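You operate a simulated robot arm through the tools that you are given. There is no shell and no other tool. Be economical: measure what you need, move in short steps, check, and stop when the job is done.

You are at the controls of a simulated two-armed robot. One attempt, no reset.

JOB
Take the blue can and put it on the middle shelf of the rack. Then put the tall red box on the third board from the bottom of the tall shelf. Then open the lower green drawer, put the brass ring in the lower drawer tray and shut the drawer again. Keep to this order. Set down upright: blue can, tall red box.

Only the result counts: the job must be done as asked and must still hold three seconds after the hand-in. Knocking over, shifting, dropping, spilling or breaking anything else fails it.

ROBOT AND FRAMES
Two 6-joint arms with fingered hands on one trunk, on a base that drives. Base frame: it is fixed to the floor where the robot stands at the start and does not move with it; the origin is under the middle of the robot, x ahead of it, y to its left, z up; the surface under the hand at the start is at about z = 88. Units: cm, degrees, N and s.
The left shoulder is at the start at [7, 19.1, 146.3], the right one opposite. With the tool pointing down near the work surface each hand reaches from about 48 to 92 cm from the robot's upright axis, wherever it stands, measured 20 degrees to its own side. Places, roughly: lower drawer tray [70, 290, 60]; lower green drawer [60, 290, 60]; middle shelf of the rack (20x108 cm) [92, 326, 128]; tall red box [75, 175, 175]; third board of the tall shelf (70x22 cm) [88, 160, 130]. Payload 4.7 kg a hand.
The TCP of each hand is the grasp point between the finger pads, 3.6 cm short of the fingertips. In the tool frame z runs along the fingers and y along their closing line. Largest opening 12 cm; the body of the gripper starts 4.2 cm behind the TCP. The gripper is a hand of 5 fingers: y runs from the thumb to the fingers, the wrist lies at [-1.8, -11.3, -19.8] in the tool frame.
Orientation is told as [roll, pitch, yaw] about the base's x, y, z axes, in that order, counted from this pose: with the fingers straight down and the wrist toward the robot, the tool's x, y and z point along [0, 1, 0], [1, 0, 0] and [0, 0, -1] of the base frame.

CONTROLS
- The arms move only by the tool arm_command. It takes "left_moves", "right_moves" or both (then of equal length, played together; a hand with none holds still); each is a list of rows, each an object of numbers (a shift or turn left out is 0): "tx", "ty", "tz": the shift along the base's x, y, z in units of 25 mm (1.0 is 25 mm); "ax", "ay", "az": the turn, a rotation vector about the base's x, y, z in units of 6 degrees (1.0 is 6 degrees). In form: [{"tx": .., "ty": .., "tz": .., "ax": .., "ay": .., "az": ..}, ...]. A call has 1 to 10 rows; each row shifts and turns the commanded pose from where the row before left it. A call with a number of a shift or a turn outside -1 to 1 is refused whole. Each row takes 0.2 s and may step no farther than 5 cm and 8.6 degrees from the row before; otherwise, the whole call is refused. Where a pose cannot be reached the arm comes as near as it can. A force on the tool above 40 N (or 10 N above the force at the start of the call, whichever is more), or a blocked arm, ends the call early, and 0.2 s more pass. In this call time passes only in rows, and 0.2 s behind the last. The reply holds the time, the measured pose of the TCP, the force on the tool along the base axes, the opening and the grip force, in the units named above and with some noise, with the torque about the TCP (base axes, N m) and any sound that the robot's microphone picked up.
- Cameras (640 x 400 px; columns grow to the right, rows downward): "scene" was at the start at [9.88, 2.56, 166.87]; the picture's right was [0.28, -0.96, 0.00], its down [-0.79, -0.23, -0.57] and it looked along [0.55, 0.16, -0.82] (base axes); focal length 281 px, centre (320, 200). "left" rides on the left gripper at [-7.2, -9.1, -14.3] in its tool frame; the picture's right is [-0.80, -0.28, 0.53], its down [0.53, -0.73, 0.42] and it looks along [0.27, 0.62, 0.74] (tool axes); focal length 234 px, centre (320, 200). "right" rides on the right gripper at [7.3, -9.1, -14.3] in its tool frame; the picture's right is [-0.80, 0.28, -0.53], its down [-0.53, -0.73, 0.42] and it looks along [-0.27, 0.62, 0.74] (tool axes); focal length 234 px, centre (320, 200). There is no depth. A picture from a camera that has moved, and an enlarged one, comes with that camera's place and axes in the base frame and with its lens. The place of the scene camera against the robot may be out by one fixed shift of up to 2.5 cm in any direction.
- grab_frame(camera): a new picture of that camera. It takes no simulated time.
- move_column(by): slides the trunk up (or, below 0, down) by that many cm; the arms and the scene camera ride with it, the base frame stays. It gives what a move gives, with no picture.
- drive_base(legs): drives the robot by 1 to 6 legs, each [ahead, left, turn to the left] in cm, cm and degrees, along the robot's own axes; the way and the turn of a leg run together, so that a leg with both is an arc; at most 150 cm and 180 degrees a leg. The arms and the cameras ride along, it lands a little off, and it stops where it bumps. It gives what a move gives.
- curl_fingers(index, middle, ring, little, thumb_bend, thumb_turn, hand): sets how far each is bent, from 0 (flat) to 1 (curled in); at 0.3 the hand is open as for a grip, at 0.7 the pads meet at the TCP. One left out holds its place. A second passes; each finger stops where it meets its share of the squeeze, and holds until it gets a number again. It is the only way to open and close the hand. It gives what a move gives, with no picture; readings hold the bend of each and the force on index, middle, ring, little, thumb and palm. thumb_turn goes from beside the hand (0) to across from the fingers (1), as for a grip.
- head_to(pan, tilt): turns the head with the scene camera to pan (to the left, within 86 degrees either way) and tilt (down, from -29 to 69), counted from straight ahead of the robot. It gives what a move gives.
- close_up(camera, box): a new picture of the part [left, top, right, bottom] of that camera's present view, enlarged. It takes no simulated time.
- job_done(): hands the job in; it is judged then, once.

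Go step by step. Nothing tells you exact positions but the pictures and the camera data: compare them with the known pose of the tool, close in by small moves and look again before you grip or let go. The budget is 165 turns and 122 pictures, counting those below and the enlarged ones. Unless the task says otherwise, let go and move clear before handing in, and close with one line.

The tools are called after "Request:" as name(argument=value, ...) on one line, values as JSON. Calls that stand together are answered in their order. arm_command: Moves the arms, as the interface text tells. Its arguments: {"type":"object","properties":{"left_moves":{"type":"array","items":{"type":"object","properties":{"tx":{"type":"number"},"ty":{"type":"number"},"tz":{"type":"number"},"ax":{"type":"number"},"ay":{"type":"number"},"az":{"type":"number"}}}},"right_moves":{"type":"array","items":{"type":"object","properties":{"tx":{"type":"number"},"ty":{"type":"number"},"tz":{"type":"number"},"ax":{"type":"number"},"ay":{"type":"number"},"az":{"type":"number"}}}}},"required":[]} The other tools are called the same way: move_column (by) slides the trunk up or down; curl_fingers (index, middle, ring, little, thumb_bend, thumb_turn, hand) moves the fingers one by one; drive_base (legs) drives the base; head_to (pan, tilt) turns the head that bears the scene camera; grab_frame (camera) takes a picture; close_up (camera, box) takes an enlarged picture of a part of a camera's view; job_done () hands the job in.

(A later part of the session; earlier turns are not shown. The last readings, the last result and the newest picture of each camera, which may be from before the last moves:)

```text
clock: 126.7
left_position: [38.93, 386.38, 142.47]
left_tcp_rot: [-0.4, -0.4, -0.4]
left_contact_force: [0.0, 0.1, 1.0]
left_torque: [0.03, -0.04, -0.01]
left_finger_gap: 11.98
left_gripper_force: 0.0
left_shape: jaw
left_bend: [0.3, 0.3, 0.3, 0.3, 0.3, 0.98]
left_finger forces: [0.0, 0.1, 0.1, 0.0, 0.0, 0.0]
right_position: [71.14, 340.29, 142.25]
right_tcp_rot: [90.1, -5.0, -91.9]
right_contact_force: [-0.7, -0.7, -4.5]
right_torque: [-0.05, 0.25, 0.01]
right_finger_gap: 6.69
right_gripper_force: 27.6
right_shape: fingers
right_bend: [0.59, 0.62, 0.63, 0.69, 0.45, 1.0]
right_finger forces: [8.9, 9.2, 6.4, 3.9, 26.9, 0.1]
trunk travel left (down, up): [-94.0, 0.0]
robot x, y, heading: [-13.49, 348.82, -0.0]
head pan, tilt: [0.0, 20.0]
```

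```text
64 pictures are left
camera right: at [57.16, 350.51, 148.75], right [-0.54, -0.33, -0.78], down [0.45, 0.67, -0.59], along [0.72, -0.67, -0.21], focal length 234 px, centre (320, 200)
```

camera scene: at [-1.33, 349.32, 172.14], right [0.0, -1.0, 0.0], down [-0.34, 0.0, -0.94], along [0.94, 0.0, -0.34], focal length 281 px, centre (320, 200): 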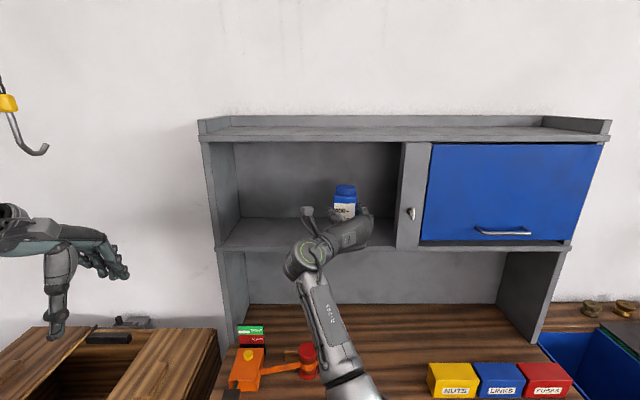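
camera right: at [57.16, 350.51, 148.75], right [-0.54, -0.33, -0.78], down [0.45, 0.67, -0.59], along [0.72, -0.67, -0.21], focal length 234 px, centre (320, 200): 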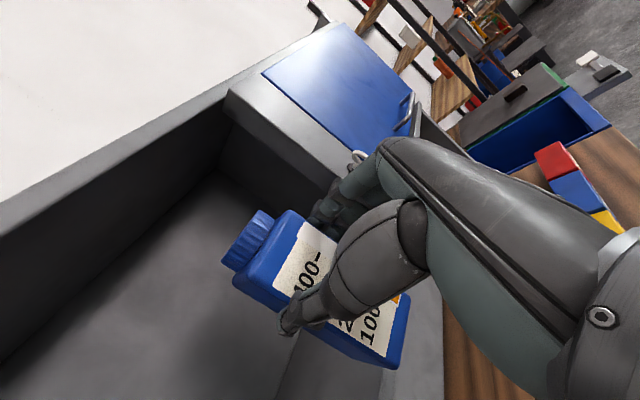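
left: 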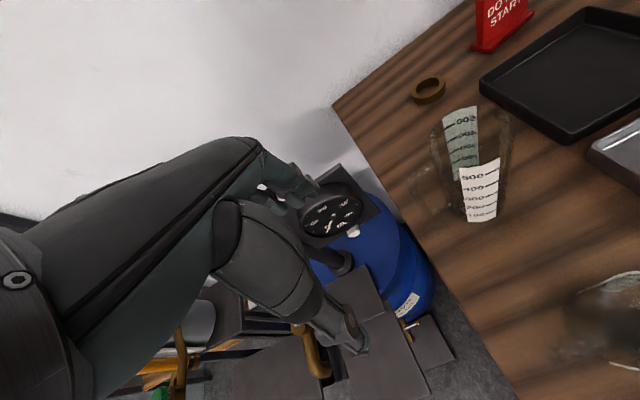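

Clear of the divider and centred in the opening. I'll drive in 17 cm with a small left shift.

Request:
arm_command(right_moves=[{"ty": 0.7}, {"ty": 0.7}])

Request:
drive_base(legs=[[17, 0, 0]])

Request:
grab_frame(camera="scene")

Request:
grab_frame(camera="right")

```text
clock: 127.3
left_position: [39.08, 386.45, 142.57]
left_tcp_rot: [-0.6, -0.3, -0.3]
left_contact_force: [0.1, -0.3, 0.4]
left_torque: [-0.01, 0.01, -0.03]
left_finger_gap: 12.01
left_gripper_force: 0.2
left_shape: jaw
left_bend: [0.3, 0.3, 0.3, 0.3, 0.3, 0.98]
left_finger forces: [0.0, 0.0, 0.0, 0.0, 0.0, 0.1]
right_position: [71.46, 343.27, 142.16]
right_tcp_rot: [90.1, -5.3, -92.2]
right_contact_force: [0.2, -0.4, -6.2]
right_torque: [-0.06, 0.25, 0.02]
right_finger_gap: 6.67
right_gripper_force: 27.5
right_shape: fingers
right_bend: [0.59, 0.62, 0.63, 0.69, 0.45, 1.0]
right_finger forces: [9.0, 9.2, 6.3, 3.9, 27.0, 0.0]
trunk travel left (down, up): [-94.0, 0.0]
robot x, y, heading: [-13.37, 348.43, -0.2]
head pan, tilt: [0.0, 20.0]
```

```text
clock: 128.8
left_position: [55.16, 386.66, 142.38]
left_tcp_rot: [-0.3, 0.0, 0.1]
left_contact_force: [-0.7, 0.4, -0.7]
left_torque: [-0.02, -0.02, -0.02]
left_finger_gap: 11.98
left_gripper_force: 0.1
left_shape: jaw
left_bend: [0.3, 0.3, 0.3, 0.3, 0.3, 0.98]
left_finger forces: [0.0, 0.1, 0.0, 0.0, 0.0, 0.0]
right_position: [87.95, 343.38, 142.17]
right_tcp_rot: [90.0, -5.1, -92.1]
right_contact_force: [1.0, 0.3, -5.0]
right_torque: [-0.07, 0.28, -0.03]
right_finger_gap: 6.67
right_gripper_force: 27.9
right_shape: fingers
right_bend: [0.59, 0.62, 0.63, 0.69, 0.45, 1.0]
right_finger forces: [9.1, 9.0, 6.4, 3.8, 26.9, 0.0]
trunk travel left (down, up): [-94.0, 0.0]
robot x, y, heading: [3.1, 348.87, 0.1]
head pan, tilt: [0.0, 20.0]
stopped in leg 1: the robot was blocked; the commanded pose is now the measured one
```

```text
63 pictures are left
camera scene: at [15.2, 349.31, 172.11], right [0.0, -1.0, 0.0], down [-0.34, 0.0, -0.94], along [0.94, 0.0, -0.34], focal length 281 px, centre (320, 200)
```

scene: 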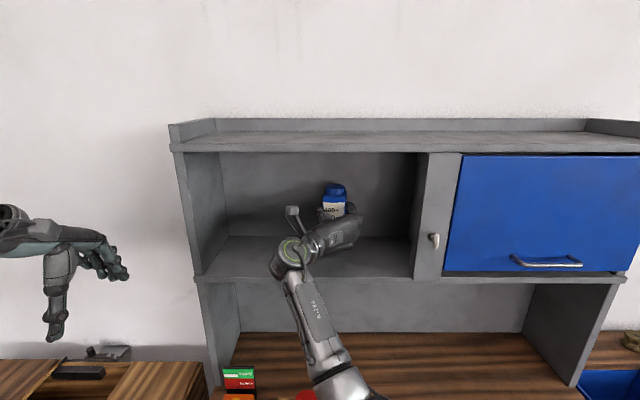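

```text
62 pictures are left
camera right: at [73.93, 353.82, 148.71], right [-0.54, -0.33, -0.77], down [0.45, 0.66, -0.6], along [0.71, -0.67, -0.21], focal length 234 px, centre (320, 200)
```

right: 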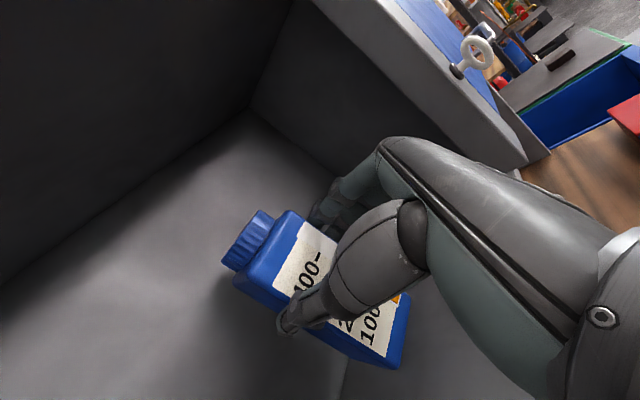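

The base touched something after 16.5 cm, but the hand is at x=88, where I wanted it. Lowering the can onto the shelf in small steps.

Request:
arm_command(right_moves=[{"tz": -0.4}, {"tz": -0.4}, {"tz": -0.4}, {"tz": -0.3}])

Request:
arm_command(right_moves=[{"tz": -0.15}, {"tz": -0.15}, {"tz": -0.15}, {"tz": -0.15}, {"tz": -0.15}])

Request:
close_up(camera="scene", box=[240, 160, 420, 290])

```text
clock: 129.8
left_position: [55.33, 386.71, 142.29]
left_tcp_rot: [-0.4, 0.0, 0.0]
left_contact_force: [0.3, 0.6, -0.2]
left_torque: [0.01, -0.01, -0.03]
left_finger_gap: 11.99
left_gripper_force: 0.0
left_shape: jaw
left_bend: [0.3, 0.3, 0.3, 0.3, 0.3, 0.98]
left_finger forces: [0.0, 0.1, 0.0, 0.1, 0.0, 0.1]
right_position: [88.35, 342.49, 139.67]
right_tcp_rot: [91.2, -5.9, -92.8]
right_contact_force: [-0.2, 0.2, -5.3]
right_torque: [-0.06, 0.23, -0.03]
right_finger_gap: 6.69
right_gripper_force: 27.8
right_shape: fingers
right_bend: [0.59, 0.62, 0.63, 0.69, 0.45, 1.0]
right_finger forces: [9.0, 9.0, 6.5, 3.9, 27.0, 0.0]
trunk travel left (down, up): [-94.0, 0.0]
robot x, y, heading: [2.88, 348.46, 0.1]
head pan, tilt: [0.0, 20.0]
```

```text
clock: 131.0
left_position: [55.25, 386.71, 142.39]
left_tcp_rot: [-0.4, -0.1, -0.2]
left_contact_force: [-0.1, 0.3, 0.0]
left_torque: [0.0, 0.01, -0.02]
left_finger_gap: 12.01
left_gripper_force: 0.1
left_shape: jaw
left_bend: [0.3, 0.3, 0.3, 0.3, 0.3, 0.98]
left_finger forces: [0.0, 0.0, 0.1, 0.0, 0.0, 0.0]
right_position: [88.51, 342.12, 138.3]
right_tcp_rot: [91.6, -6.1, -93.1]
right_contact_force: [-0.1, 0.4, -4.8]
right_torque: [-0.05, 0.26, 0.02]
right_finger_gap: 6.69
right_gripper_force: 27.4
right_shape: fingers
right_bend: [0.59, 0.62, 0.63, 0.69, 0.45, 1.0]
right_finger forces: [9.0, 9.1, 6.4, 3.9, 26.9, 0.0]
trunk travel left (down, up): [-94.0, 0.0]
robot x, y, heading: [2.57, 348.79, 0.1]
head pan, tilt: [0.0, 20.0]
```

```text
3.08 times, centred on (330, 225) of scene
camera zoom: at [15.27, 349.24, 172.1], right [0.0, -1.0, 0.0], down [-0.34, 0.0, -0.94], along [0.94, 0.0, -0.34], focal length 864 px, centre (289, 123)
```

zoom: 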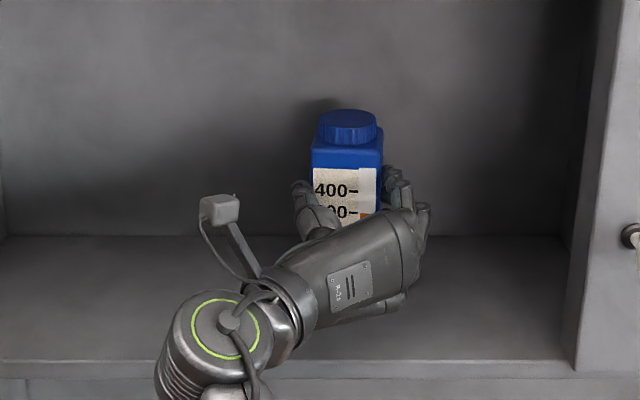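

The arm bends off course as it lowers, so I'll use the column for the last bit.

Request:
move_column(by=-1)

Request:
move_column(by=-0.5)

```text
clock: 131.6
left_position: [54.85, 386.65, 141.49]
left_tcp_rot: [-0.4, -0.2, 0.0]
left_contact_force: [-0.3, 0.2, -1.0]
left_torque: [0.0, 0.0, -0.02]
left_finger_gap: 12.01
left_gripper_force: 0.0
left_shape: jaw
left_bend: [0.3, 0.3, 0.3, 0.3, 0.3, 0.98]
left_finger forces: [0.0, 0.1, 0.1, 0.1, 0.0, 0.0]
right_position: [88.22, 342.09, 137.71]
right_tcp_rot: [91.8, -6.1, -93.2]
right_contact_force: [3.0, 1.2, 21.1]
right_torque: [-0.14, -0.66, -0.1]
right_finger_gap: 6.63
right_gripper_force: 22.8
right_shape: fingers
right_bend: [0.59, 0.62, 0.64, 0.7, 0.46, 0.98]
right_finger forces: [8.8, 7.9, 6.0, 0.0, 23.4, 0.0]
trunk travel left (down, up): [-93.0, 1.0]
robot x, y, heading: [2.89, 348.66, 0.1]
head pan, tilt: [0.0, 20.0]
```

```text
clock: 132.1
left_position: [54.83, 386.64, 140.98]
left_tcp_rot: [-0.4, -0.4, -0.1]
left_contact_force: [0.0, -0.4, -1.1]
left_torque: [0.03, -0.01, 0.02]
left_finger_gap: 11.98
left_gripper_force: 0.0
left_shape: jaw
left_bend: [0.3, 0.3, 0.3, 0.3, 0.3, 0.98]
left_finger forces: [0.0, 0.0, 0.0, 0.1, 0.0, 0.1]
right_position: [88.07, 342.08, 136.85]
right_tcp_rot: [91.8, -6.3, -93.1]
right_contact_force: [3.3, 1.5, 27.3]
right_torque: [-0.02, -0.8, -0.1]
right_finger_gap: 6.5
right_gripper_force: 23.3
right_shape: fingers
right_bend: [0.59, 0.63, 0.64, 0.7, 0.46, 0.96]
right_finger forces: [8.6, 7.9, 6.2, 0.1, 23.9, 0.1]
trunk travel left (down, up): [-92.5, 1.5]
robot x, y, heading: [2.67, 348.83, 0.0]
head pan, tilt: [0.0, 20.0]
```

In contact and pressed a bit hard. I'll relieve that by 0.9 cm and check.

Request:
move_column(by=0.9)

Request:
close_up(camera="scene", box=[240, 160, 420, 290])

```text
clock: 132.7
left_position: [55.18, 386.73, 141.75]
left_tcp_rot: [-0.4, -0.1, -0.1]
left_contact_force: [-0.5, 0.2, -0.1]
left_torque: [0.03, -0.01, -0.01]
left_finger_gap: 12.0
left_gripper_force: 0.0
left_shape: jaw
left_bend: [0.3, 0.3, 0.3, 0.3, 0.3, 0.98]
left_finger forces: [0.0, 0.0, 0.0, 0.0, 0.0, 0.0]
right_position: [88.44, 342.06, 137.22]
right_tcp_rot: [91.2, -6.4, -93.3]
right_contact_force: [0.5, 0.3, 2.3]
right_torque: [0.14, 0.04, 0.02]
right_finger_gap: 6.5
right_gripper_force: 25.2
right_shape: fingers
right_bend: [0.59, 0.63, 0.64, 0.7, 0.46, 0.96]
right_finger forces: [9.2, 8.5, 6.9, 0.0, 25.7, 0.0]
trunk travel left (down, up): [-93.4, 0.6]
robot x, y, heading: [2.7, 348.75, 0.1]
head pan, tilt: [0.0, 20.0]
```

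```text
3.08 times, centred on (330, 225) of scene
camera zoom: at [15.1, 349.36, 171.49], right [0.0, -1.0, 0.0], down [-0.34, 0.0, -0.94], along [0.94, 0.0, -0.34], focal length 864 px, centre (289, 123)
```

zoom: 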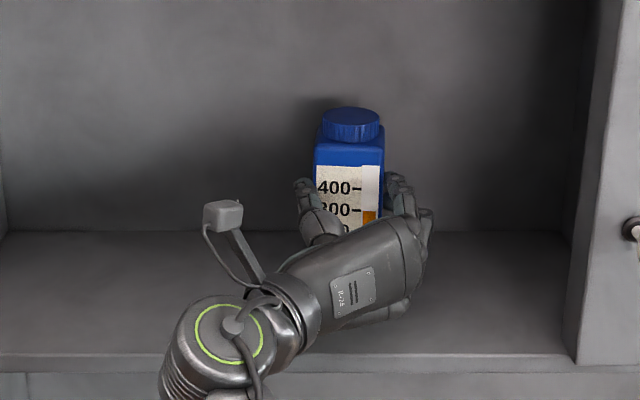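

Light contact and upright. Opening the hand.

Request:
curl_fingers(hand="right", index=0.3, middle=0.3, ring=0.3, little=0.3, thumb_bend=0.3)

Request:
grab_frame(camera="right")

Request:
close_up(camera="scene", box=[240, 160, 420, 290])

```text
clock: 133.7
left_position: [55.28, 386.49, 141.75]
left_tcp_rot: [-0.4, -0.1, -0.1]
left_contact_force: [0.2, -0.3, 1.0]
left_torque: [0.0, -0.02, -0.02]
left_finger_gap: 12.01
left_gripper_force: 0.1
left_shape: jaw
left_bend: [0.3, 0.3, 0.3, 0.3, 0.3, 0.98]
left_finger forces: [0.1, 0.1, 0.0, 0.1, 0.1, 0.0]
right_position: [88.41, 341.73, 136.99]
right_tcp_rot: [91.1, -6.3, -93.2]
right_contact_force: [-0.9, -0.3, 0.2]
right_torque: [0.02, 0.02, 0.02]
right_finger_gap: 12.12
right_gripper_force: 0.2
right_shape: fingers
right_bend: [0.3, 0.3, 0.3, 0.3, 0.3, 1.0]
right_finger forces: [0.0, 0.0, 0.1, 0.1, 0.1, 0.1]
trunk travel left (down, up): [-93.4, 0.6]
robot x, y, heading: [2.92, 348.93, 0.2]
head pan, tilt: [0.0, 20.0]
```

```text
59 pictures are left
camera right: at [74.58, 352.46, 143.01], right [-0.53, -0.34, -0.78], down [0.47, 0.64, -0.6], along [0.7, -0.69, -0.18], focal length 234 px, centre (320, 200)
```

right: 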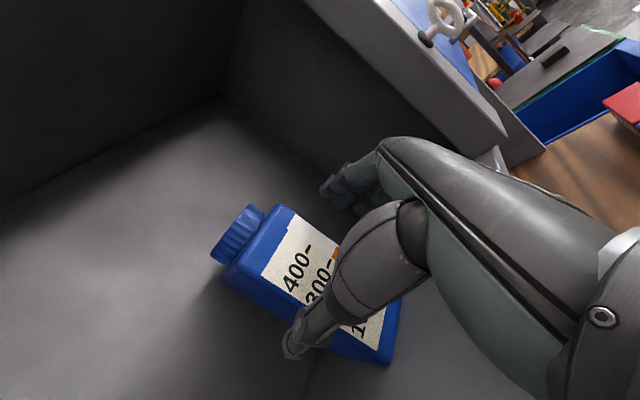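

```text
3.08 times, centred on (330, 225) of scene
camera zoom: at [15.19, 349.27, 171.51], right [0.0, -1.0, 0.0], down [-0.34, 0.0, -0.94], along [0.94, 0.0, -0.34], focal length 864 px, centre (289, 123)
```

zoom: 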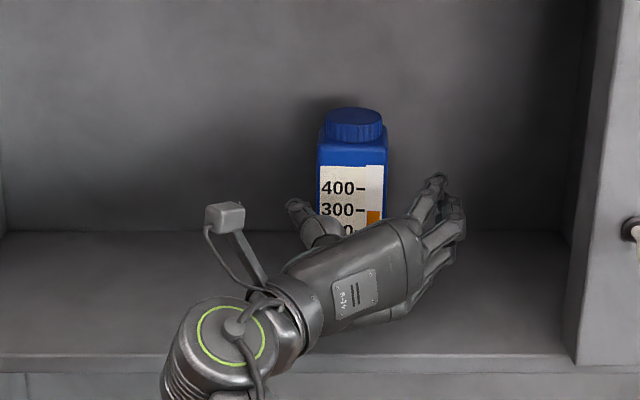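

Released and standing. I'll nudge the hand left so the thumb clears, then back straight out.

Request:
arm_command(right_moves=[{"ty": 0.3}])

Request:
drive_base(legs=[[-52, 0, 0]])

Request:
grab_frame(camera="scene")

```text
clock: 134.3
left_position: [55.3, 386.56, 141.72]
left_tcp_rot: [-0.4, -0.1, -0.1]
left_contact_force: [-0.8, 1.5, 0.0]
left_torque: [-0.02, 0.0, -0.01]
left_finger_gap: 11.98
left_gripper_force: 0.1
left_shape: jaw
left_bend: [0.3, 0.3, 0.3, 0.3, 0.3, 0.98]
left_finger forces: [0.0, 0.1, 0.1, 0.1, 0.0, 0.0]
right_position: [88.7, 341.59, 136.36]
right_tcp_rot: [90.8, -6.5, -94.1]
right_contact_force: [-0.2, 0.3, 1.1]
right_torque: [0.01, -0.01, 0.0]
right_finger_gap: 12.14
right_gripper_force: 0.0
right_shape: fingers
right_bend: [0.3, 0.3, 0.3, 0.3, 0.3, 1.0]
right_finger forces: [0.0, 0.0, 0.0, 0.0, 0.1, 0.0]
trunk travel left (down, up): [-93.4, 0.6]
robot x, y, heading: [3.06, 348.83, 0.4]
head pan, tilt: [0.0, 20.0]
stopped in row 1 (right hand): the arm was blocked; the commanded pose is now the measured one
```

```text
clock: 137.3
left_position: [4.03, 386.62, 141.7]
left_tcp_rot: [-0.4, 0.0, 0.1]
left_contact_force: [-0.5, -0.3, 0.9]
left_torque: [-0.02, 0.05, -0.03]
left_finger_gap: 11.97
left_gripper_force: 0.0
left_shape: jaw
left_bend: [0.3, 0.3, 0.3, 0.3, 0.3, 0.98]
left_finger forces: [0.1, 0.0, 0.0, 0.0, 0.0, 0.0]
right_position: [37.52, 341.59, 136.25]
right_tcp_rot: [90.8, -6.6, -93.8]
right_contact_force: [0.5, -0.6, -0.3]
right_torque: [-0.01, 0.02, -0.04]
right_finger_gap: 12.15
right_gripper_force: 0.0
right_shape: fingers
right_bend: [0.3, 0.3, 0.3, 0.3, 0.3, 1.0]
right_finger forces: [0.0, 0.1, 0.0, 0.1, 0.1, 0.0]
trunk travel left (down, up): [-93.4, 0.6]
robot x, y, heading: [-48.42, 348.6, 0.2]
head pan, tilt: [0.0, 20.0]
```

```text
57 pictures are left
camera scene: at [-35.89, 349.22, 171.49], right [0.0, -1.0, 0.0], down [-0.34, 0.0, -0.94], along [0.94, 0.0, -0.34], focal length 281 px, centre (320, 200)
```

scene: 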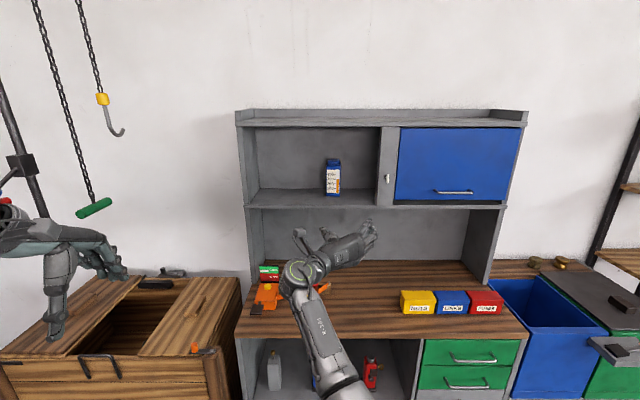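

The blue can stands on the middle shelf. Next is the tall red BULBS box on the top board at about (82–88, 186, 162–174). I'll drive in front of the shelf and pitch the right hand about 50° down so it can reach over the yellow rail.

Request:
move_column(by=0.6)

Request:
drive_base(legs=[[0, -145, 0]])

Request:
arm_command(right_moves=[{"tz": 1, "ty": -0.6, "tx": -0.6, "ay": 1}, {"tz": 1, "ty": -0.6, "tx": -0.6, "ay": 1}, {"tz": 1, "ty": -0.6, "tx": -0.6, "ay": 1}, {"tz": 1, "ty": -0.6, "tx": -0.6, "ay": 1}, {"tz": 1, "ty": -0.6, "tx": -0.6, "ay": 1}, {"tz": 1, "ty": -0.6, "tx": -0.6, "ay": 1}, {"tz": 1, "ty": -0.6, "tx": -0.6, "ay": 1}, {"tz": 1, "ty": -0.6, "tx": -0.6, "ay": 1}])

Request:
head_to(pan=-5, tilt=5)

Request:
grab_frame(camera="scene")

```text
clock: 137.8
left_position: [3.99, 386.45, 142.34]
left_tcp_rot: [-0.5, 0.0, 0.1]
left_contact_force: [0.2, 0.0, 0.5]
left_torque: [-0.02, 0.02, 0.0]
left_finger_gap: 11.99
left_gripper_force: 0.0
left_shape: jaw
left_bend: [0.3, 0.3, 0.3, 0.3, 0.3, 0.98]
left_finger forces: [0.1, 0.1, 0.0, 0.1, 0.0, 0.1]
right_position: [37.39, 341.51, 136.88]
right_tcp_rot: [90.7, -6.7, -93.9]
right_contact_force: [-0.2, 0.0, 0.0]
right_torque: [-0.03, 0.0, 0.01]
right_finger_gap: 12.13
right_gripper_force: 0.1
right_shape: fingers
right_bend: [0.3, 0.3, 0.3, 0.3, 0.3, 1.0]
right_finger forces: [0.0, 0.1, 0.1, 0.1, 0.0, 0.0]
trunk travel left (down, up): [-94.0, 0.0]
robot x, y, heading: [-48.69, 348.95, 0.5]
head pan, tilt: [0.0, 20.0]
```

```text
clock: 145.0
left_position: [4.39, 241.82, 142.35]
left_tcp_rot: [-0.5, -0.1, 0.1]
left_contact_force: [-0.3, 0.5, 0.0]
left_torque: [-0.03, 0.02, 0.0]
left_finger_gap: 11.99
left_gripper_force: 0.0
left_shape: jaw
left_bend: [0.3, 0.3, 0.3, 0.3, 0.3, 0.98]
left_finger forces: [0.0, 0.0, 0.0, 0.1, 0.0, 0.0]
right_position: [37.83, 196.9, 136.86]
right_tcp_rot: [90.8, -6.7, -93.9]
right_contact_force: [-0.2, -0.3, 0.8]
right_torque: [-0.01, -0.01, 0.02]
right_finger_gap: 12.16
right_gripper_force: 0.0
right_shape: fingers
right_bend: [0.3, 0.3, 0.3, 0.3, 0.3, 1.0]
right_finger forces: [0.0, 0.0, 0.0, 0.1, 0.0, 0.0]
trunk travel left (down, up): [-94.0, 0.0]
robot x, y, heading: [-48.27, 204.16, 0.3]
head pan, tilt: [0.0, 20.0]
```

```text
clock: 146.8
left_position: [4.52, 241.75, 142.35]
left_tcp_rot: [-0.5, -0.1, 0.0]
left_contact_force: [-0.5, -0.7, 0.2]
left_torque: [-0.03, 0.03, 0.01]
left_finger_gap: 12.0
left_gripper_force: 0.0
left_shape: jaw
left_bend: [0.3, 0.3, 0.3, 0.3, 0.3, 0.98]
left_finger forces: [0.0, 0.1, 0.0, 0.0, 0.0, 0.0]
right_position: [31.18, 185.8, 153.08]
right_tcp_rot: [43.6, -8.7, -87.4]
right_contact_force: [0.1, 0.3, -0.3]
right_torque: [0.01, -0.02, -0.03]
right_finger_gap: 12.16
right_gripper_force: 0.0
right_shape: fingers
right_bend: [0.3, 0.3, 0.3, 0.3, 0.3, 1.0]
right_finger forces: [0.0, 0.0, 0.1, 0.0, 0.1, 0.0]
right hand out of reach, approached as far as the arm can: row 7, 8
trunk travel left (down, up): [-94.0, 0.0]
robot x, y, heading: [-47.99, 203.99, 0.4]
head pan, tilt: [0.0, 20.0]
```

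```text
clock: 147.6
left_position: [4.42, 241.89, 142.31]
left_tcp_rot: [-0.4, -0.1, 0.0]
left_contact_force: [0.6, 0.2, 0.5]
left_torque: [0.01, 0.0, -0.02]
left_finger_gap: 12.01
left_gripper_force: 0.0
left_shape: jaw
left_bend: [0.3, 0.3, 0.3, 0.3, 0.3, 0.98]
left_finger forces: [0.1, 0.0, 0.0, 0.1, 0.0, 0.0]
right_position: [30.93, 185.87, 153.17]
right_tcp_rot: [43.9, -8.7, -87.4]
right_contact_force: [0.4, 0.0, 0.7]
right_torque: [-0.03, -0.02, -0.06]
right_finger_gap: 12.15
right_gripper_force: 0.1
right_shape: fingers
right_bend: [0.3, 0.3, 0.3, 0.3, 0.3, 1.0]
right_finger forces: [0.0, 0.0, 0.1, 0.0, 0.1, 0.1]
trunk travel left (down, up): [-94.0, 0.0]
robot x, y, heading: [-48.09, 203.5, -0.0]
head pan, tilt: [-5.0, 5.0]
```

```text
56 pictures are left
camera scene: at [-35.71, 203.68, 174.53], right [-0.08, -1.0, 0.0], down [-0.09, 0.01, -1.0], along [0.99, -0.08, -0.09], focal length 281 px, centre (320, 200)
```

scene: 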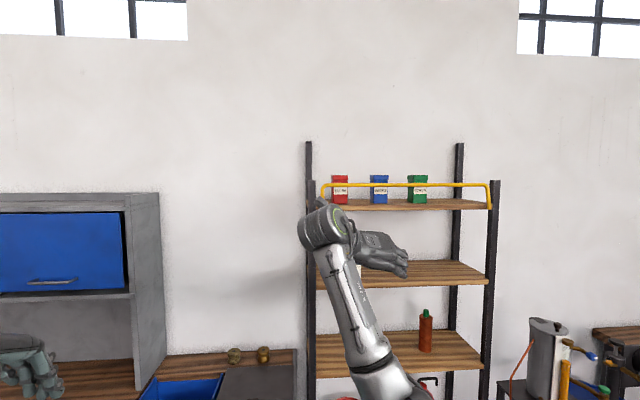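

The tilted hand ran short at that extension. I'll pull it in while raising, to see whether the height is reachable closer in.

Request:
arm_command(right_moves=[{"tx": -1}, {"tx": -1}, {"tx": -1}, {"tx": -1, "tz": 1}, {"tx": -1, "tz": 1}, {"tz": 1}, {"tz": 1}, {"tz": 1}, {"tz": 1}, {"tz": 1}])

```text
clock: 149.8
left_position: [4.38, 241.77, 142.38]
left_tcp_rot: [-0.4, -0.1, 0.1]
left_contact_force: [0.4, -0.4, -0.4]
left_torque: [0.0, -0.03, -0.01]
left_finger_gap: 11.98
left_gripper_force: 0.0
left_shape: jaw
left_bend: [0.3, 0.3, 0.3, 0.3, 0.3, 0.98]
left_finger forces: [0.0, 0.0, 0.0, 0.1, 0.0, 0.1]
right_position: [33.69, 189.02, 157.63]
right_tcp_rot: [42.5, -7.6, -87.6]
right_contact_force: [-0.6, 0.8, 0.2]
right_torque: [0.01, 0.02, 0.02]
right_finger_gap: 12.16
right_gripper_force: 0.0
right_shape: fingers
right_bend: [0.3, 0.3, 0.3, 0.3, 0.3, 1.0]
right_finger forces: [0.0, 0.1, 0.0, 0.0, 0.1, 0.0]
right hand out of reach, approached as far as the arm can: row 1, 2, 3, 4, 5, 6, 7, 8, 9, 10
trunk travel left (down, up): [-94.0, 0.0]
robot x, y, heading: [-48.03, 204.04, 0.2]
head pan, tilt: [-5.0, 5.0]
```

The wrist limit seems tied to the 90° yaw. If the robot stands turned right relative to the shelf, the hand needs less yaw. I'll test in free air whether 40° less yaw reaches the height.

Request:
arm_command(right_moves=[{"az": 1}, {"az": 1}, {"az": 1}, {"az": 1}, {"az": 1}, {"az": 1}, {"az": 1}])

```text
clock: 151.4
left_position: [4.39, 241.65, 142.42]
left_tcp_rot: [-0.3, 0.0, -0.1]
left_contact_force: [-0.3, 1.3, -0.8]
left_torque: [0.03, 0.01, -0.01]
left_finger_gap: 12.0
left_gripper_force: 0.0
left_shape: jaw
left_bend: [0.3, 0.3, 0.3, 0.3, 0.3, 0.98]
left_finger forces: [0.0, 0.0, 0.0, 0.0, 0.1, 0.0]
right_position: [33.69, 188.86, 157.92]
right_tcp_rot: [42.5, -7.3, -45.5]
right_contact_force: [-0.2, 0.1, -0.8]
right_torque: [0.03, -0.01, 0.01]
right_finger_gap: 12.14
right_gripper_force: 0.0
right_shape: fingers
right_bend: [0.3, 0.3, 0.3, 0.3, 0.3, 1.0]
right_finger forces: [0.0, 0.0, 0.1, 0.0, 0.0, 0.1]
trunk travel left (down, up): [-94.0, 0.0]
robot x, y, heading: [-47.73, 204.04, -0.1]
head pan, tilt: [-5.0, 5.0]
```

Request:
arm_command(right_moves=[{"tz": 1}, {"tz": 1}, {"tz": 1}, {"tz": 1}, {"tz": 1}, {"tz": 1}, {"tz": 1}])

Request:
grab_frame(camera="scene")

```text
clock: 153.0
left_position: [4.29, 241.86, 142.45]
left_tcp_rot: [-0.4, -0.1, 0.0]
left_contact_force: [-0.3, 1.9, -0.1]
left_torque: [-0.01, 0.01, 0.0]
left_finger_gap: 11.99
left_gripper_force: 0.2
left_shape: jaw
left_bend: [0.3, 0.3, 0.3, 0.3, 0.3, 0.98]
left_finger forces: [0.0, 0.0, 0.0, 0.1, 0.0, 0.1]
right_position: [33.67, 188.99, 175.35]
right_tcp_rot: [42.4, -7.4, -45.6]
right_contact_force: [-0.2, -0.9, 0.0]
right_torque: [-0.01, -0.01, -0.01]
right_finger_gap: 12.14
right_gripper_force: 0.1
right_shape: fingers
right_bend: [0.3, 0.3, 0.3, 0.3, 0.3, 1.0]
right_finger forces: [0.0, 0.1, 0.0, 0.0, 0.0, 0.0]
trunk travel left (down, up): [-94.0, 0.0]
robot x, y, heading: [-47.79, 203.7, 0.0]
head pan, tilt: [-5.0, 5.0]
```

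```text
55 pictures are left
camera scene: at [-35.9, 203.75, 174.55], right [-0.08, -1.0, 0.0], down [-0.09, 0.01, -1.0], along [0.99, -0.08, -0.09], focal length 281 px, centre (320, 200)
```

scene: 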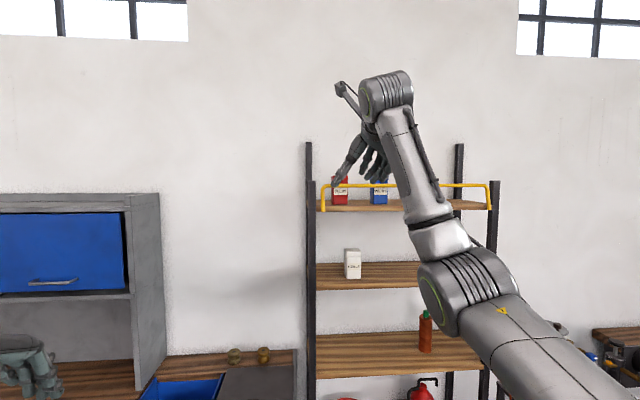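

With less yaw the height is reachable, but the cabinet prevents standing there at an angle. Instead I'll grip along x, with the thumb in front of the box inside the rail, fingers behind it, and the hand tilted about 15°. Reorienting the hand that way.

Request:
arm_command(right_moves=[{"ax": -0.873, "ay": 0.199, "az": 0.735}, {"ax": -0.873, "ay": 0.199, "az": 0.735}, {"ax": -0.873, "ay": 0.199, "az": 0.735}, {"ax": -0.873, "ay": 0.199, "az": 0.735}, {"ax": -0.873, "ay": 0.199, "az": 0.735}, {"ax": -0.873, "ay": 0.199, "az": 0.735}, {"ax": -0.873, "ay": 0.199, "az": 0.735}, {"ax": -0.873, "ay": 0.199, "az": 0.735}])

Request:
arm_command(right_moves=[{"tz": 1}, {"tz": 1}, {"tz": 1}])

Request:
grab_frame(camera="right")

```text
clock: 154.8
left_position: [4.29, 241.87, 142.25]
left_tcp_rot: [-0.3, -0.2, 0.0]
left_contact_force: [0.1, 0.5, 0.0]
left_torque: [0.01, 0.02, 0.0]
left_finger_gap: 12.01
left_gripper_force: 0.1
left_shape: jaw
left_bend: [0.3, 0.3, 0.3, 0.3, 0.3, 0.98]
left_finger forces: [0.0, 0.1, 0.0, 0.0, 0.0, 0.0]
right_position: [33.71, 188.98, 175.41]
right_tcp_rot: [-0.1, -15.0, 0.0]
right_contact_force: [0.0, -0.2, 0.2]
right_torque: [-0.02, 0.03, -0.01]
right_finger_gap: 12.16
right_gripper_force: 0.0
right_shape: fingers
right_bend: [0.3, 0.3, 0.3, 0.3, 0.3, 1.0]
right_finger forces: [0.0, 0.0, 0.0, 0.0, 0.0, 0.1]
trunk travel left (down, up): [-94.0, 0.0]
robot x, y, heading: [-48.07, 203.86, -0.1]
head pan, tilt: [-5.0, 5.0]
```

```text
clock: 155.6
left_position: [3.88, 242.0, 142.53]
left_tcp_rot: [-0.4, -0.2, 0.1]
left_contact_force: [-0.7, 0.6, -0.5]
left_torque: [-0.01, -0.07, 0.0]
left_finger_gap: 11.97
left_gripper_force: 0.0
left_shape: jaw
left_bend: [0.3, 0.3, 0.3, 0.3, 0.3, 0.98]
left_finger forces: [0.1, 0.1, 0.0, 0.0, 0.1, 0.1]
right_position: [33.22, 189.25, 183.02]
right_tcp_rot: [0.0, -15.1, 0.1]
right_contact_force: [-0.2, 1.1, -0.1]
right_torque: [-0.01, -0.06, -0.01]
right_finger_gap: 12.17
right_gripper_force: 0.1
right_shape: fingers
right_bend: [0.3, 0.3, 0.3, 0.3, 0.3, 1.0]
right_finger forces: [0.1, 0.0, 0.1, 0.1, 0.1, 0.0]
trunk travel left (down, up): [-94.0, 0.0]
robot x, y, heading: [-47.86, 204.07, 0.3]
head pan, tilt: [-5.0, 5.0]
```

```text
54 pictures are left
camera right: at [20.64, 196.55, 194.51], right [0.13, -0.8, 0.58], down [-0.59, -0.53, -0.6], along [0.79, -0.27, -0.55], focal length 234 px, centre (320, 200)
```

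right: 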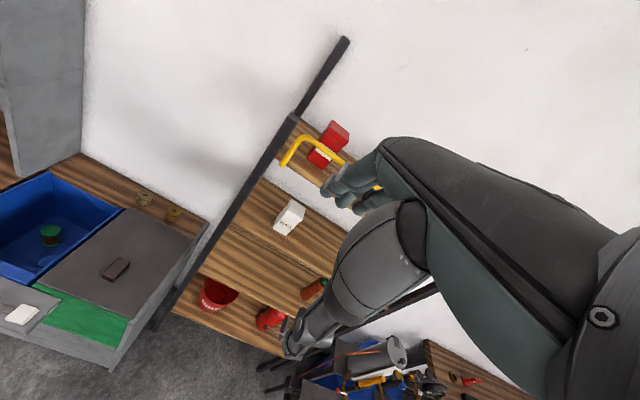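

That orientation works even at z=183. Zooming on the box and rail from the hand camera.

Request:
close_up(camera="right", box=[260, 90, 400, 210])

Request:
close_up(camera="scene", box=[300, 150, 460, 250])

```text
3.33 times, centred on (330, 150) of right
camera zoom: at [20.64, 196.55, 194.51], right [0.13, -0.8, 0.58], down [-0.59, -0.53, -0.6], along [0.79, -0.27, -0.55], focal length 781 px, centre (287, 367)
```

zoom: 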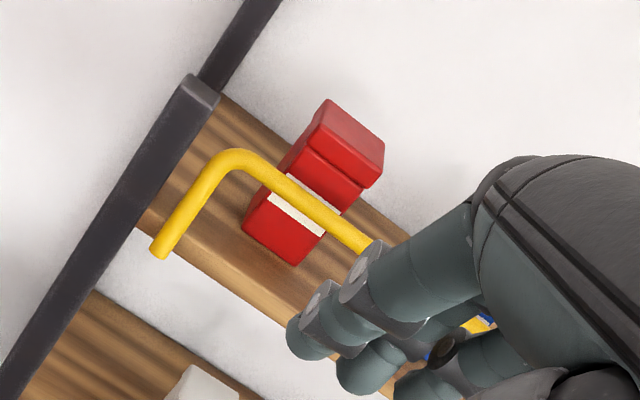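

```text
4.00 times, centred on (380, 200) of scene
camera zoom: at [-36.28, 203.86, 174.57], right [-0.08, -1.0, 0.0], down [-0.08, 0.01, -1.0], along [0.99, -0.08, -0.08], focal length 1124 px, centre (80, 200)
```

zoom: 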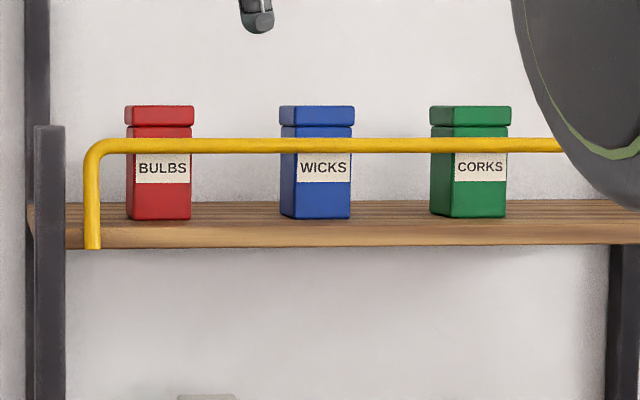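

Box: front at x≈79, y 182.4–188, z 163–175. The rail is at x≈73, z≈171. I'll reduce the tilt to 6°, shift the hand so the base stays clear of the bin cabinet, preshape the fingers and approach above the rail.

Request:
arm_command(right_moves=[{"ty": 0.8, "ay": 0.4}, {"ty": 0.8, "ay": 0.4}, {"ty": 0.8, "ay": 0.4}, {"ty": 0.8, "ay": 0.3}])

Request:
curl_fingers(hand="right", index=0.4, middle=0.4, ring=0.4, little=0.4, thumb_bend=0.4)

Request:
drive_base(legs=[[0, -12, 0], [34, 0, 0]])

Request:
grab_frame(camera="scene")

Request:
grab_frame(camera="right")

```text
clock: 156.6
left_position: [4.56, 241.73, 142.33]
left_tcp_rot: [-0.4, -0.1, 0.0]
left_contact_force: [0.2, 0.3, -1.0]
left_torque: [0.02, 0.01, 0.01]
left_finger_gap: 12.02
left_gripper_force: 0.0
left_shape: jaw
left_bend: [0.3, 0.3, 0.3, 0.3, 0.3, 0.98]
left_finger forces: [0.0, 0.0, 0.0, 0.0, 0.0, 0.0]
right_position: [30.54, 195.68, 179.35]
right_tcp_rot: [0.0, -5.8, -0.1]
right_contact_force: [0.9, -0.7, -0.5]
right_torque: [0.03, 0.02, 0.01]
right_finger_gap: 12.2
right_gripper_force: 0.1
right_shape: fingers
right_bend: [0.3, 0.3, 0.3, 0.3, 0.3, 1.0]
right_finger forces: [0.0, 0.1, 0.0, 0.0, 0.0, 0.0]
right hand out of reach, approached as far as the arm can: row 1, 2, 3, 4
trunk travel left (down, up): [-94.0, 0.0]
robot x, y, heading: [-47.36, 203.94, 0.4]
head pan, tilt: [-5.0, 5.0]
```

```text
clock: 157.6
left_position: [4.23, 241.86, 142.37]
left_tcp_rot: [-0.4, -0.1, 0.0]
left_contact_force: [-0.4, 1.7, -0.9]
left_torque: [0.0, 0.0, -0.04]
left_finger_gap: 12.0
left_gripper_force: 0.1
left_shape: jaw
left_bend: [0.3, 0.3, 0.3, 0.3, 0.3, 0.98]
left_finger forces: [0.1, 0.0, 0.0, 0.0, 0.0, 0.0]
right_position: [30.31, 195.66, 179.48]
right_tcp_rot: [0.0, -6.2, 0.0]
right_contact_force: [0.5, 0.0, 0.1]
right_torque: [0.02, 0.04, 0.02]
right_finger_gap: 9.33
right_gripper_force: 0.1
right_shape: fingers
right_bend: [0.4, 0.4, 0.4, 0.4, 0.4, 1.0]
right_finger forces: [0.0, 0.1, 0.0, 0.0, 0.0, 0.0]
trunk travel left (down, up): [-94.0, 0.0]
robot x, y, heading: [-48.02, 203.87, 0.4]
head pan, tilt: [-5.0, 5.0]
```

```text
clock: 160.7
left_position: [38.11, 229.4, 142.47]
left_tcp_rot: [-0.4, -0.2, -0.3]
left_contact_force: [-0.7, 0.8, 0.0]
left_torque: [0.03, -0.03, 0.0]
left_finger_gap: 11.97
left_gripper_force: 0.1
left_shape: jaw
left_bend: [0.3, 0.3, 0.3, 0.3, 0.3, 0.98]
left_finger forces: [0.1, 0.1, 0.0, 0.1, 0.0, 0.1]
right_position: [63.75, 183.22, 179.72]
right_tcp_rot: [0.1, -6.2, -0.3]
right_contact_force: [-0.3, -0.1, 1.1]
right_torque: [0.03, -0.04, -0.01]
right_finger_gap: 9.32
right_gripper_force: 0.1
right_shape: fingers
right_bend: [0.4, 0.4, 0.4, 0.4, 0.4, 1.0]
right_finger forces: [0.0, 0.0, 0.0, 0.1, 0.0, 0.0]
trunk travel left (down, up): [-94.0, 0.0]
robot x, y, heading: [-13.87, 192.05, 0.1]
head pan, tilt: [-5.0, 5.0]
```

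```text
51 pictures are left
camera scene: at [-2.32, 191.45, 174.59], right [-0.09, -1.0, 0.0], down [-0.08, 0.01, -1.0], along [0.99, -0.09, -0.09], focal length 281 px, centre (320, 200)
```

scene: 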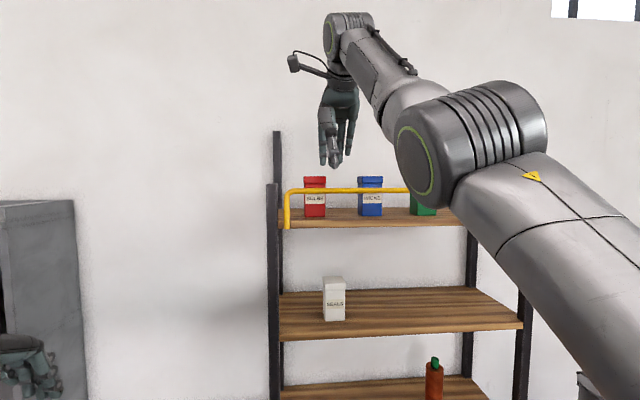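

```text
50 pictures are left
camera right: at [53.15, 190.56, 193.11], right [0.22, -0.81, 0.55], down [-0.69, -0.53, -0.5], along [0.7, -0.27, -0.67], focal length 234 px, centre (320, 200)
```

right: 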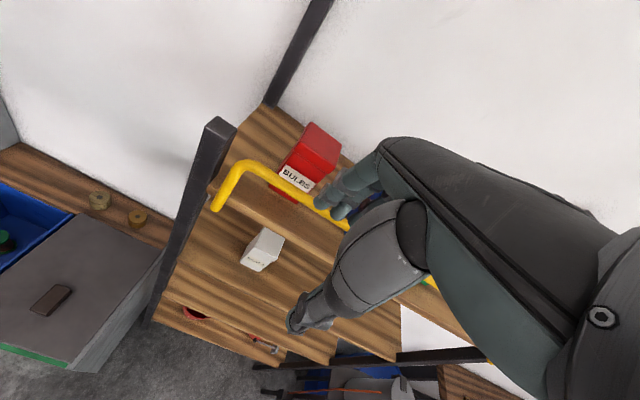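

Request:
close_up(camera="right", box=[200, 90, 400, 240])

Request:
close_up(camera="scene", box=[265, 90, 405, 240])

```text
2.67 times, centred on (300, 165) of right
camera zoom: at [53.15, 190.56, 193.11], right [0.22, -0.81, 0.55], down [-0.69, -0.53, -0.5], along [0.7, -0.27, -0.67], focal length 624 px, centre (373, 293)
```

zoom: 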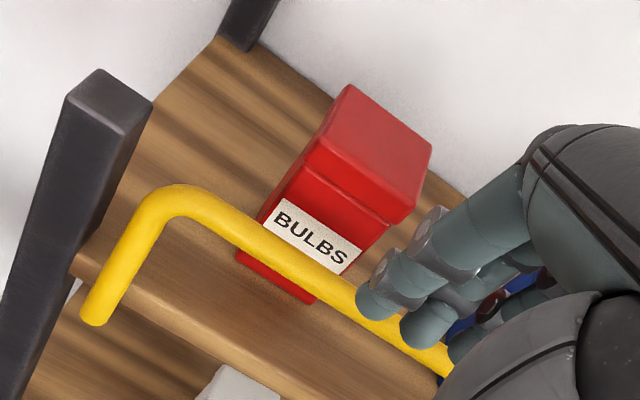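

```text
2.67 times, centred on (335, 165) of scene
camera zoom: at [-2.32, 191.45, 174.59], right [-0.09, -1.0, 0.0], down [-0.08, 0.01, -1.0], along [0.99, -0.09, -0.09], focal length 749 px, centre (280, 293)
```

zoom: 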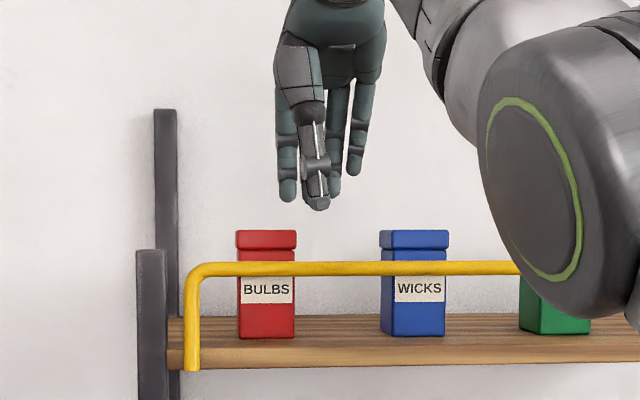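

Box top is at z≈174 and centre about (83.2, 185.2). The rail is about 2 cm in front of it, so the thumb has a narrow slot. I'll move over it while staying above, then look again.

Request:
drive_base(legs=[[16, 1.9, 0]])

Request:
close_up(camera="right", box=[200, 90, 400, 240])

Request:
close_up(camera="scene", box=[265, 90, 405, 240])

```text
clock: 162.1
left_position: [53.95, 231.33, 142.68]
left_tcp_rot: [-0.3, -0.3, -0.2]
left_contact_force: [-0.4, 0.1, 0.8]
left_torque: [0.0, -0.01, 0.01]
left_finger_gap: 11.98
left_gripper_force: 0.0
left_shape: jaw
left_bend: [0.3, 0.3, 0.3, 0.3, 0.3, 0.98]
left_finger forces: [0.0, 0.0, 0.1, 0.0, 0.0, 0.0]
right_position: [79.5, 185.2, 179.83]
right_tcp_rot: [-0.1, -6.3, -0.3]
right_contact_force: [-1.1, -0.5, -0.7]
right_torque: [0.01, -0.05, 0.01]
right_finger_gap: 9.31
right_gripper_force: 0.1
right_shape: fingers
right_bend: [0.4, 0.4, 0.4, 0.4, 0.4, 1.0]
right_finger forces: [0.0, 0.0, 0.1, 0.1, 0.0, 0.1]
trunk travel left (down, up): [-94.0, 0.0]
robot x, y, heading: [1.72, 193.74, -0.1]
head pan, tilt: [-5.0, 5.0]
```

```text
2.67 times, centred on (300, 165) of right
camera zoom: at [68.8, 192.49, 193.22], right [0.22, -0.8, 0.55], down [-0.68, -0.53, -0.5], along [0.7, -0.27, -0.66], focal length 624 px, centre (373, 293)
```

zoom: 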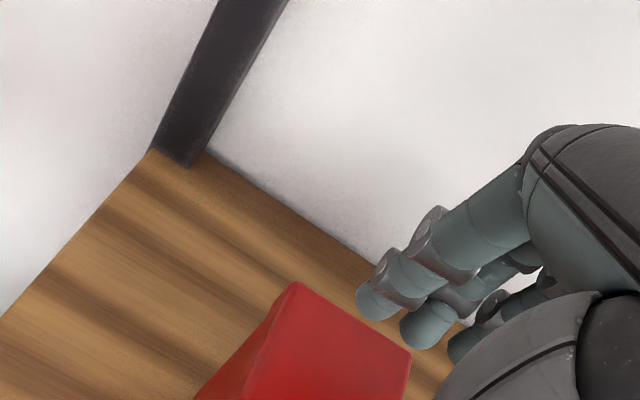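

```text
2.67 times, centred on (335, 165) of scene
camera zoom: at [13.39, 193.32, 174.6], right [-0.09, -1.0, 0.0], down [-0.08, 0.01, -1.0], along [0.99, -0.09, -0.08], focal length 749 px, centre (280, 293)
```

zoom: 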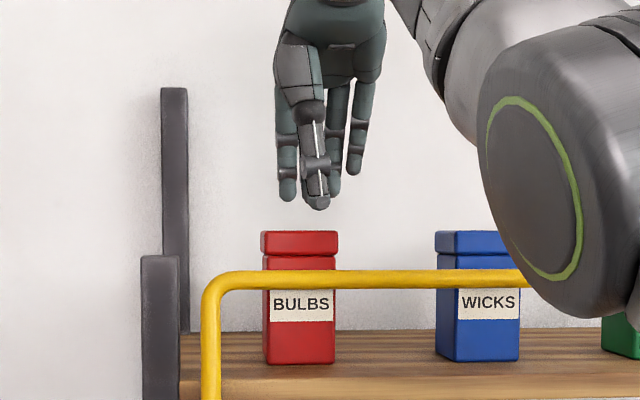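

Lateral alignment is good. I'll move 4.7 cm further in so the box sits between thumb and fingers.

Request:
drive_base(legs=[[4.7, 0.3, 0]])

Request:
close_up(camera="right", box=[200, 180, 400, 380])

```text
clock: 163.0
left_position: [57.65, 231.63, 142.74]
left_tcp_rot: [-0.2, -0.5, -0.1]
left_contact_force: [-1.5, 0.7, 0.7]
left_torque: [0.0, -0.12, 0.01]
left_finger_gap: 11.99
left_gripper_force: 0.0
left_shape: jaw
left_bend: [0.3, 0.3, 0.3, 0.3, 0.3, 0.98]
left_finger forces: [0.0, 0.0, 0.0, 0.0, 0.1, 0.0]
right_position: [83.12, 185.63, 180.39]
right_tcp_rot: [0.1, -6.7, -0.3]
right_contact_force: [-2.2, 0.6, -0.2]
right_torque: [-0.01, -0.12, 0.02]
right_finger_gap: 9.3
right_gripper_force: 0.1
right_shape: fingers
right_bend: [0.4, 0.4, 0.4, 0.4, 0.4, 1.0]
right_finger forces: [0.1, 0.0, 0.1, 0.0, 0.0, 0.0]
trunk travel left (down, up): [-94.0, 0.0]
robot x, y, heading: [6.34, 194.15, -0.2]
head pan, tilt: [-5.0, 5.0]
```

```text
2.00 times, centred on (300, 280) of right
camera zoom: at [72.42, 192.83, 193.68], right [0.21, -0.8, 0.55], down [-0.68, -0.53, -0.51], along [0.7, -0.27, -0.66], focal length 468 px, centre (360, 40)
```

zoom: 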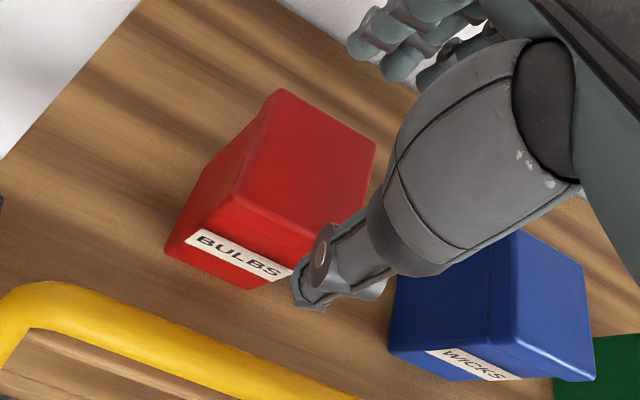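

Box lid spans x 80.8–86.7, y 182–188, and the rail's inner edge is at x≈77. There is room for the thumb. I'll nudge forward 0.7 cm, then lower with the column.

Request:
arm_command(right_moves=[{"tx": 0.3, "ty": -0.15}])

Request:
move_column(by=-4)

Request:
close_up(camera="right", box=[200, 180, 400, 380])

```text
clock: 163.4
left_position: [59.52, 231.73, 141.96]
left_tcp_rot: [-0.3, 0.3, -0.2]
left_contact_force: [0.6, -0.1, -0.5]
left_torque: [0.02, 0.07, 0.0]
left_finger_gap: 12.01
left_gripper_force: 0.0
left_shape: jaw
left_bend: [0.3, 0.3, 0.3, 0.3, 0.3, 0.98]
left_finger forces: [0.0, 0.0, 0.1, 0.0, 0.1, 0.0]
right_position: [85.74, 184.99, 178.87]
right_tcp_rot: [-0.1, -5.9, -0.1]
right_contact_force: [1.6, 0.4, -0.6]
right_torque: [-0.02, 0.08, 0.02]
right_finger_gap: 9.3
right_gripper_force: 0.0
right_shape: fingers
right_bend: [0.4, 0.4, 0.4, 0.4, 0.4, 1.0]
right_finger forces: [0.1, 0.1, 0.1, 0.0, 0.0, 0.0]
right hand out of reach, approached as far as the arm can: row 1
trunk travel left (down, up): [-94.0, 0.0]
robot x, y, heading: [6.29, 193.78, -0.2]
head pan, tilt: [-5.0, 5.0]
```

```text
clock: 164.2
left_position: [58.71, 231.63, 138.39]
left_tcp_rot: [-0.4, -0.1, -0.2]
left_contact_force: [0.2, 0.6, 0.0]
left_torque: [0.01, -0.01, -0.02]
left_finger_gap: 11.99
left_gripper_force: 0.0
left_shape: jaw
left_bend: [0.3, 0.3, 0.3, 0.3, 0.3, 0.98]
left_finger forces: [0.0, 0.0, 0.0, 0.1, 0.0, 0.1]
right_position: [84.8, 185.09, 175.56]
right_tcp_rot: [0.0, -6.3, -0.2]
right_contact_force: [0.3, -0.1, 0.3]
right_torque: [-0.03, 0.01, 0.03]
right_finger_gap: 9.31
right_gripper_force: 0.0
right_shape: fingers
right_bend: [0.4, 0.4, 0.4, 0.4, 0.4, 1.0]
right_finger forces: [0.0, 0.0, 0.1, 0.0, 0.1, 0.0]
trunk travel left (down, up): [-90.0, 4.0]
robot x, y, heading: [6.72, 194.22, -0.0]
head pan, tilt: [-5.0, 5.0]
```

```text
2.00 times, centred on (300, 280) of right
camera zoom: at [74.11, 192.33, 188.78], right [0.22, -0.8, 0.55], down [-0.68, -0.53, -0.5], along [0.7, -0.27, -0.66], focal length 468 px, centre (360, 40)
```

zoom: 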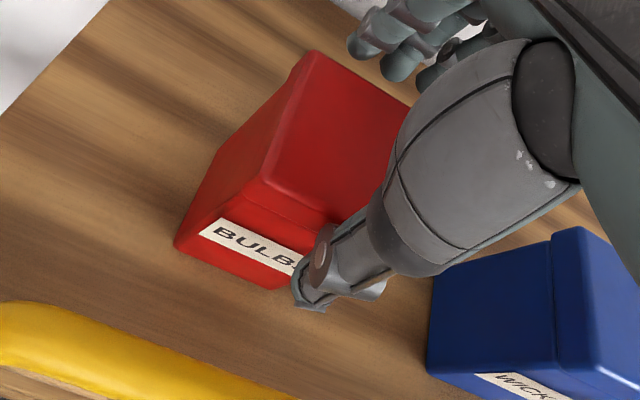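

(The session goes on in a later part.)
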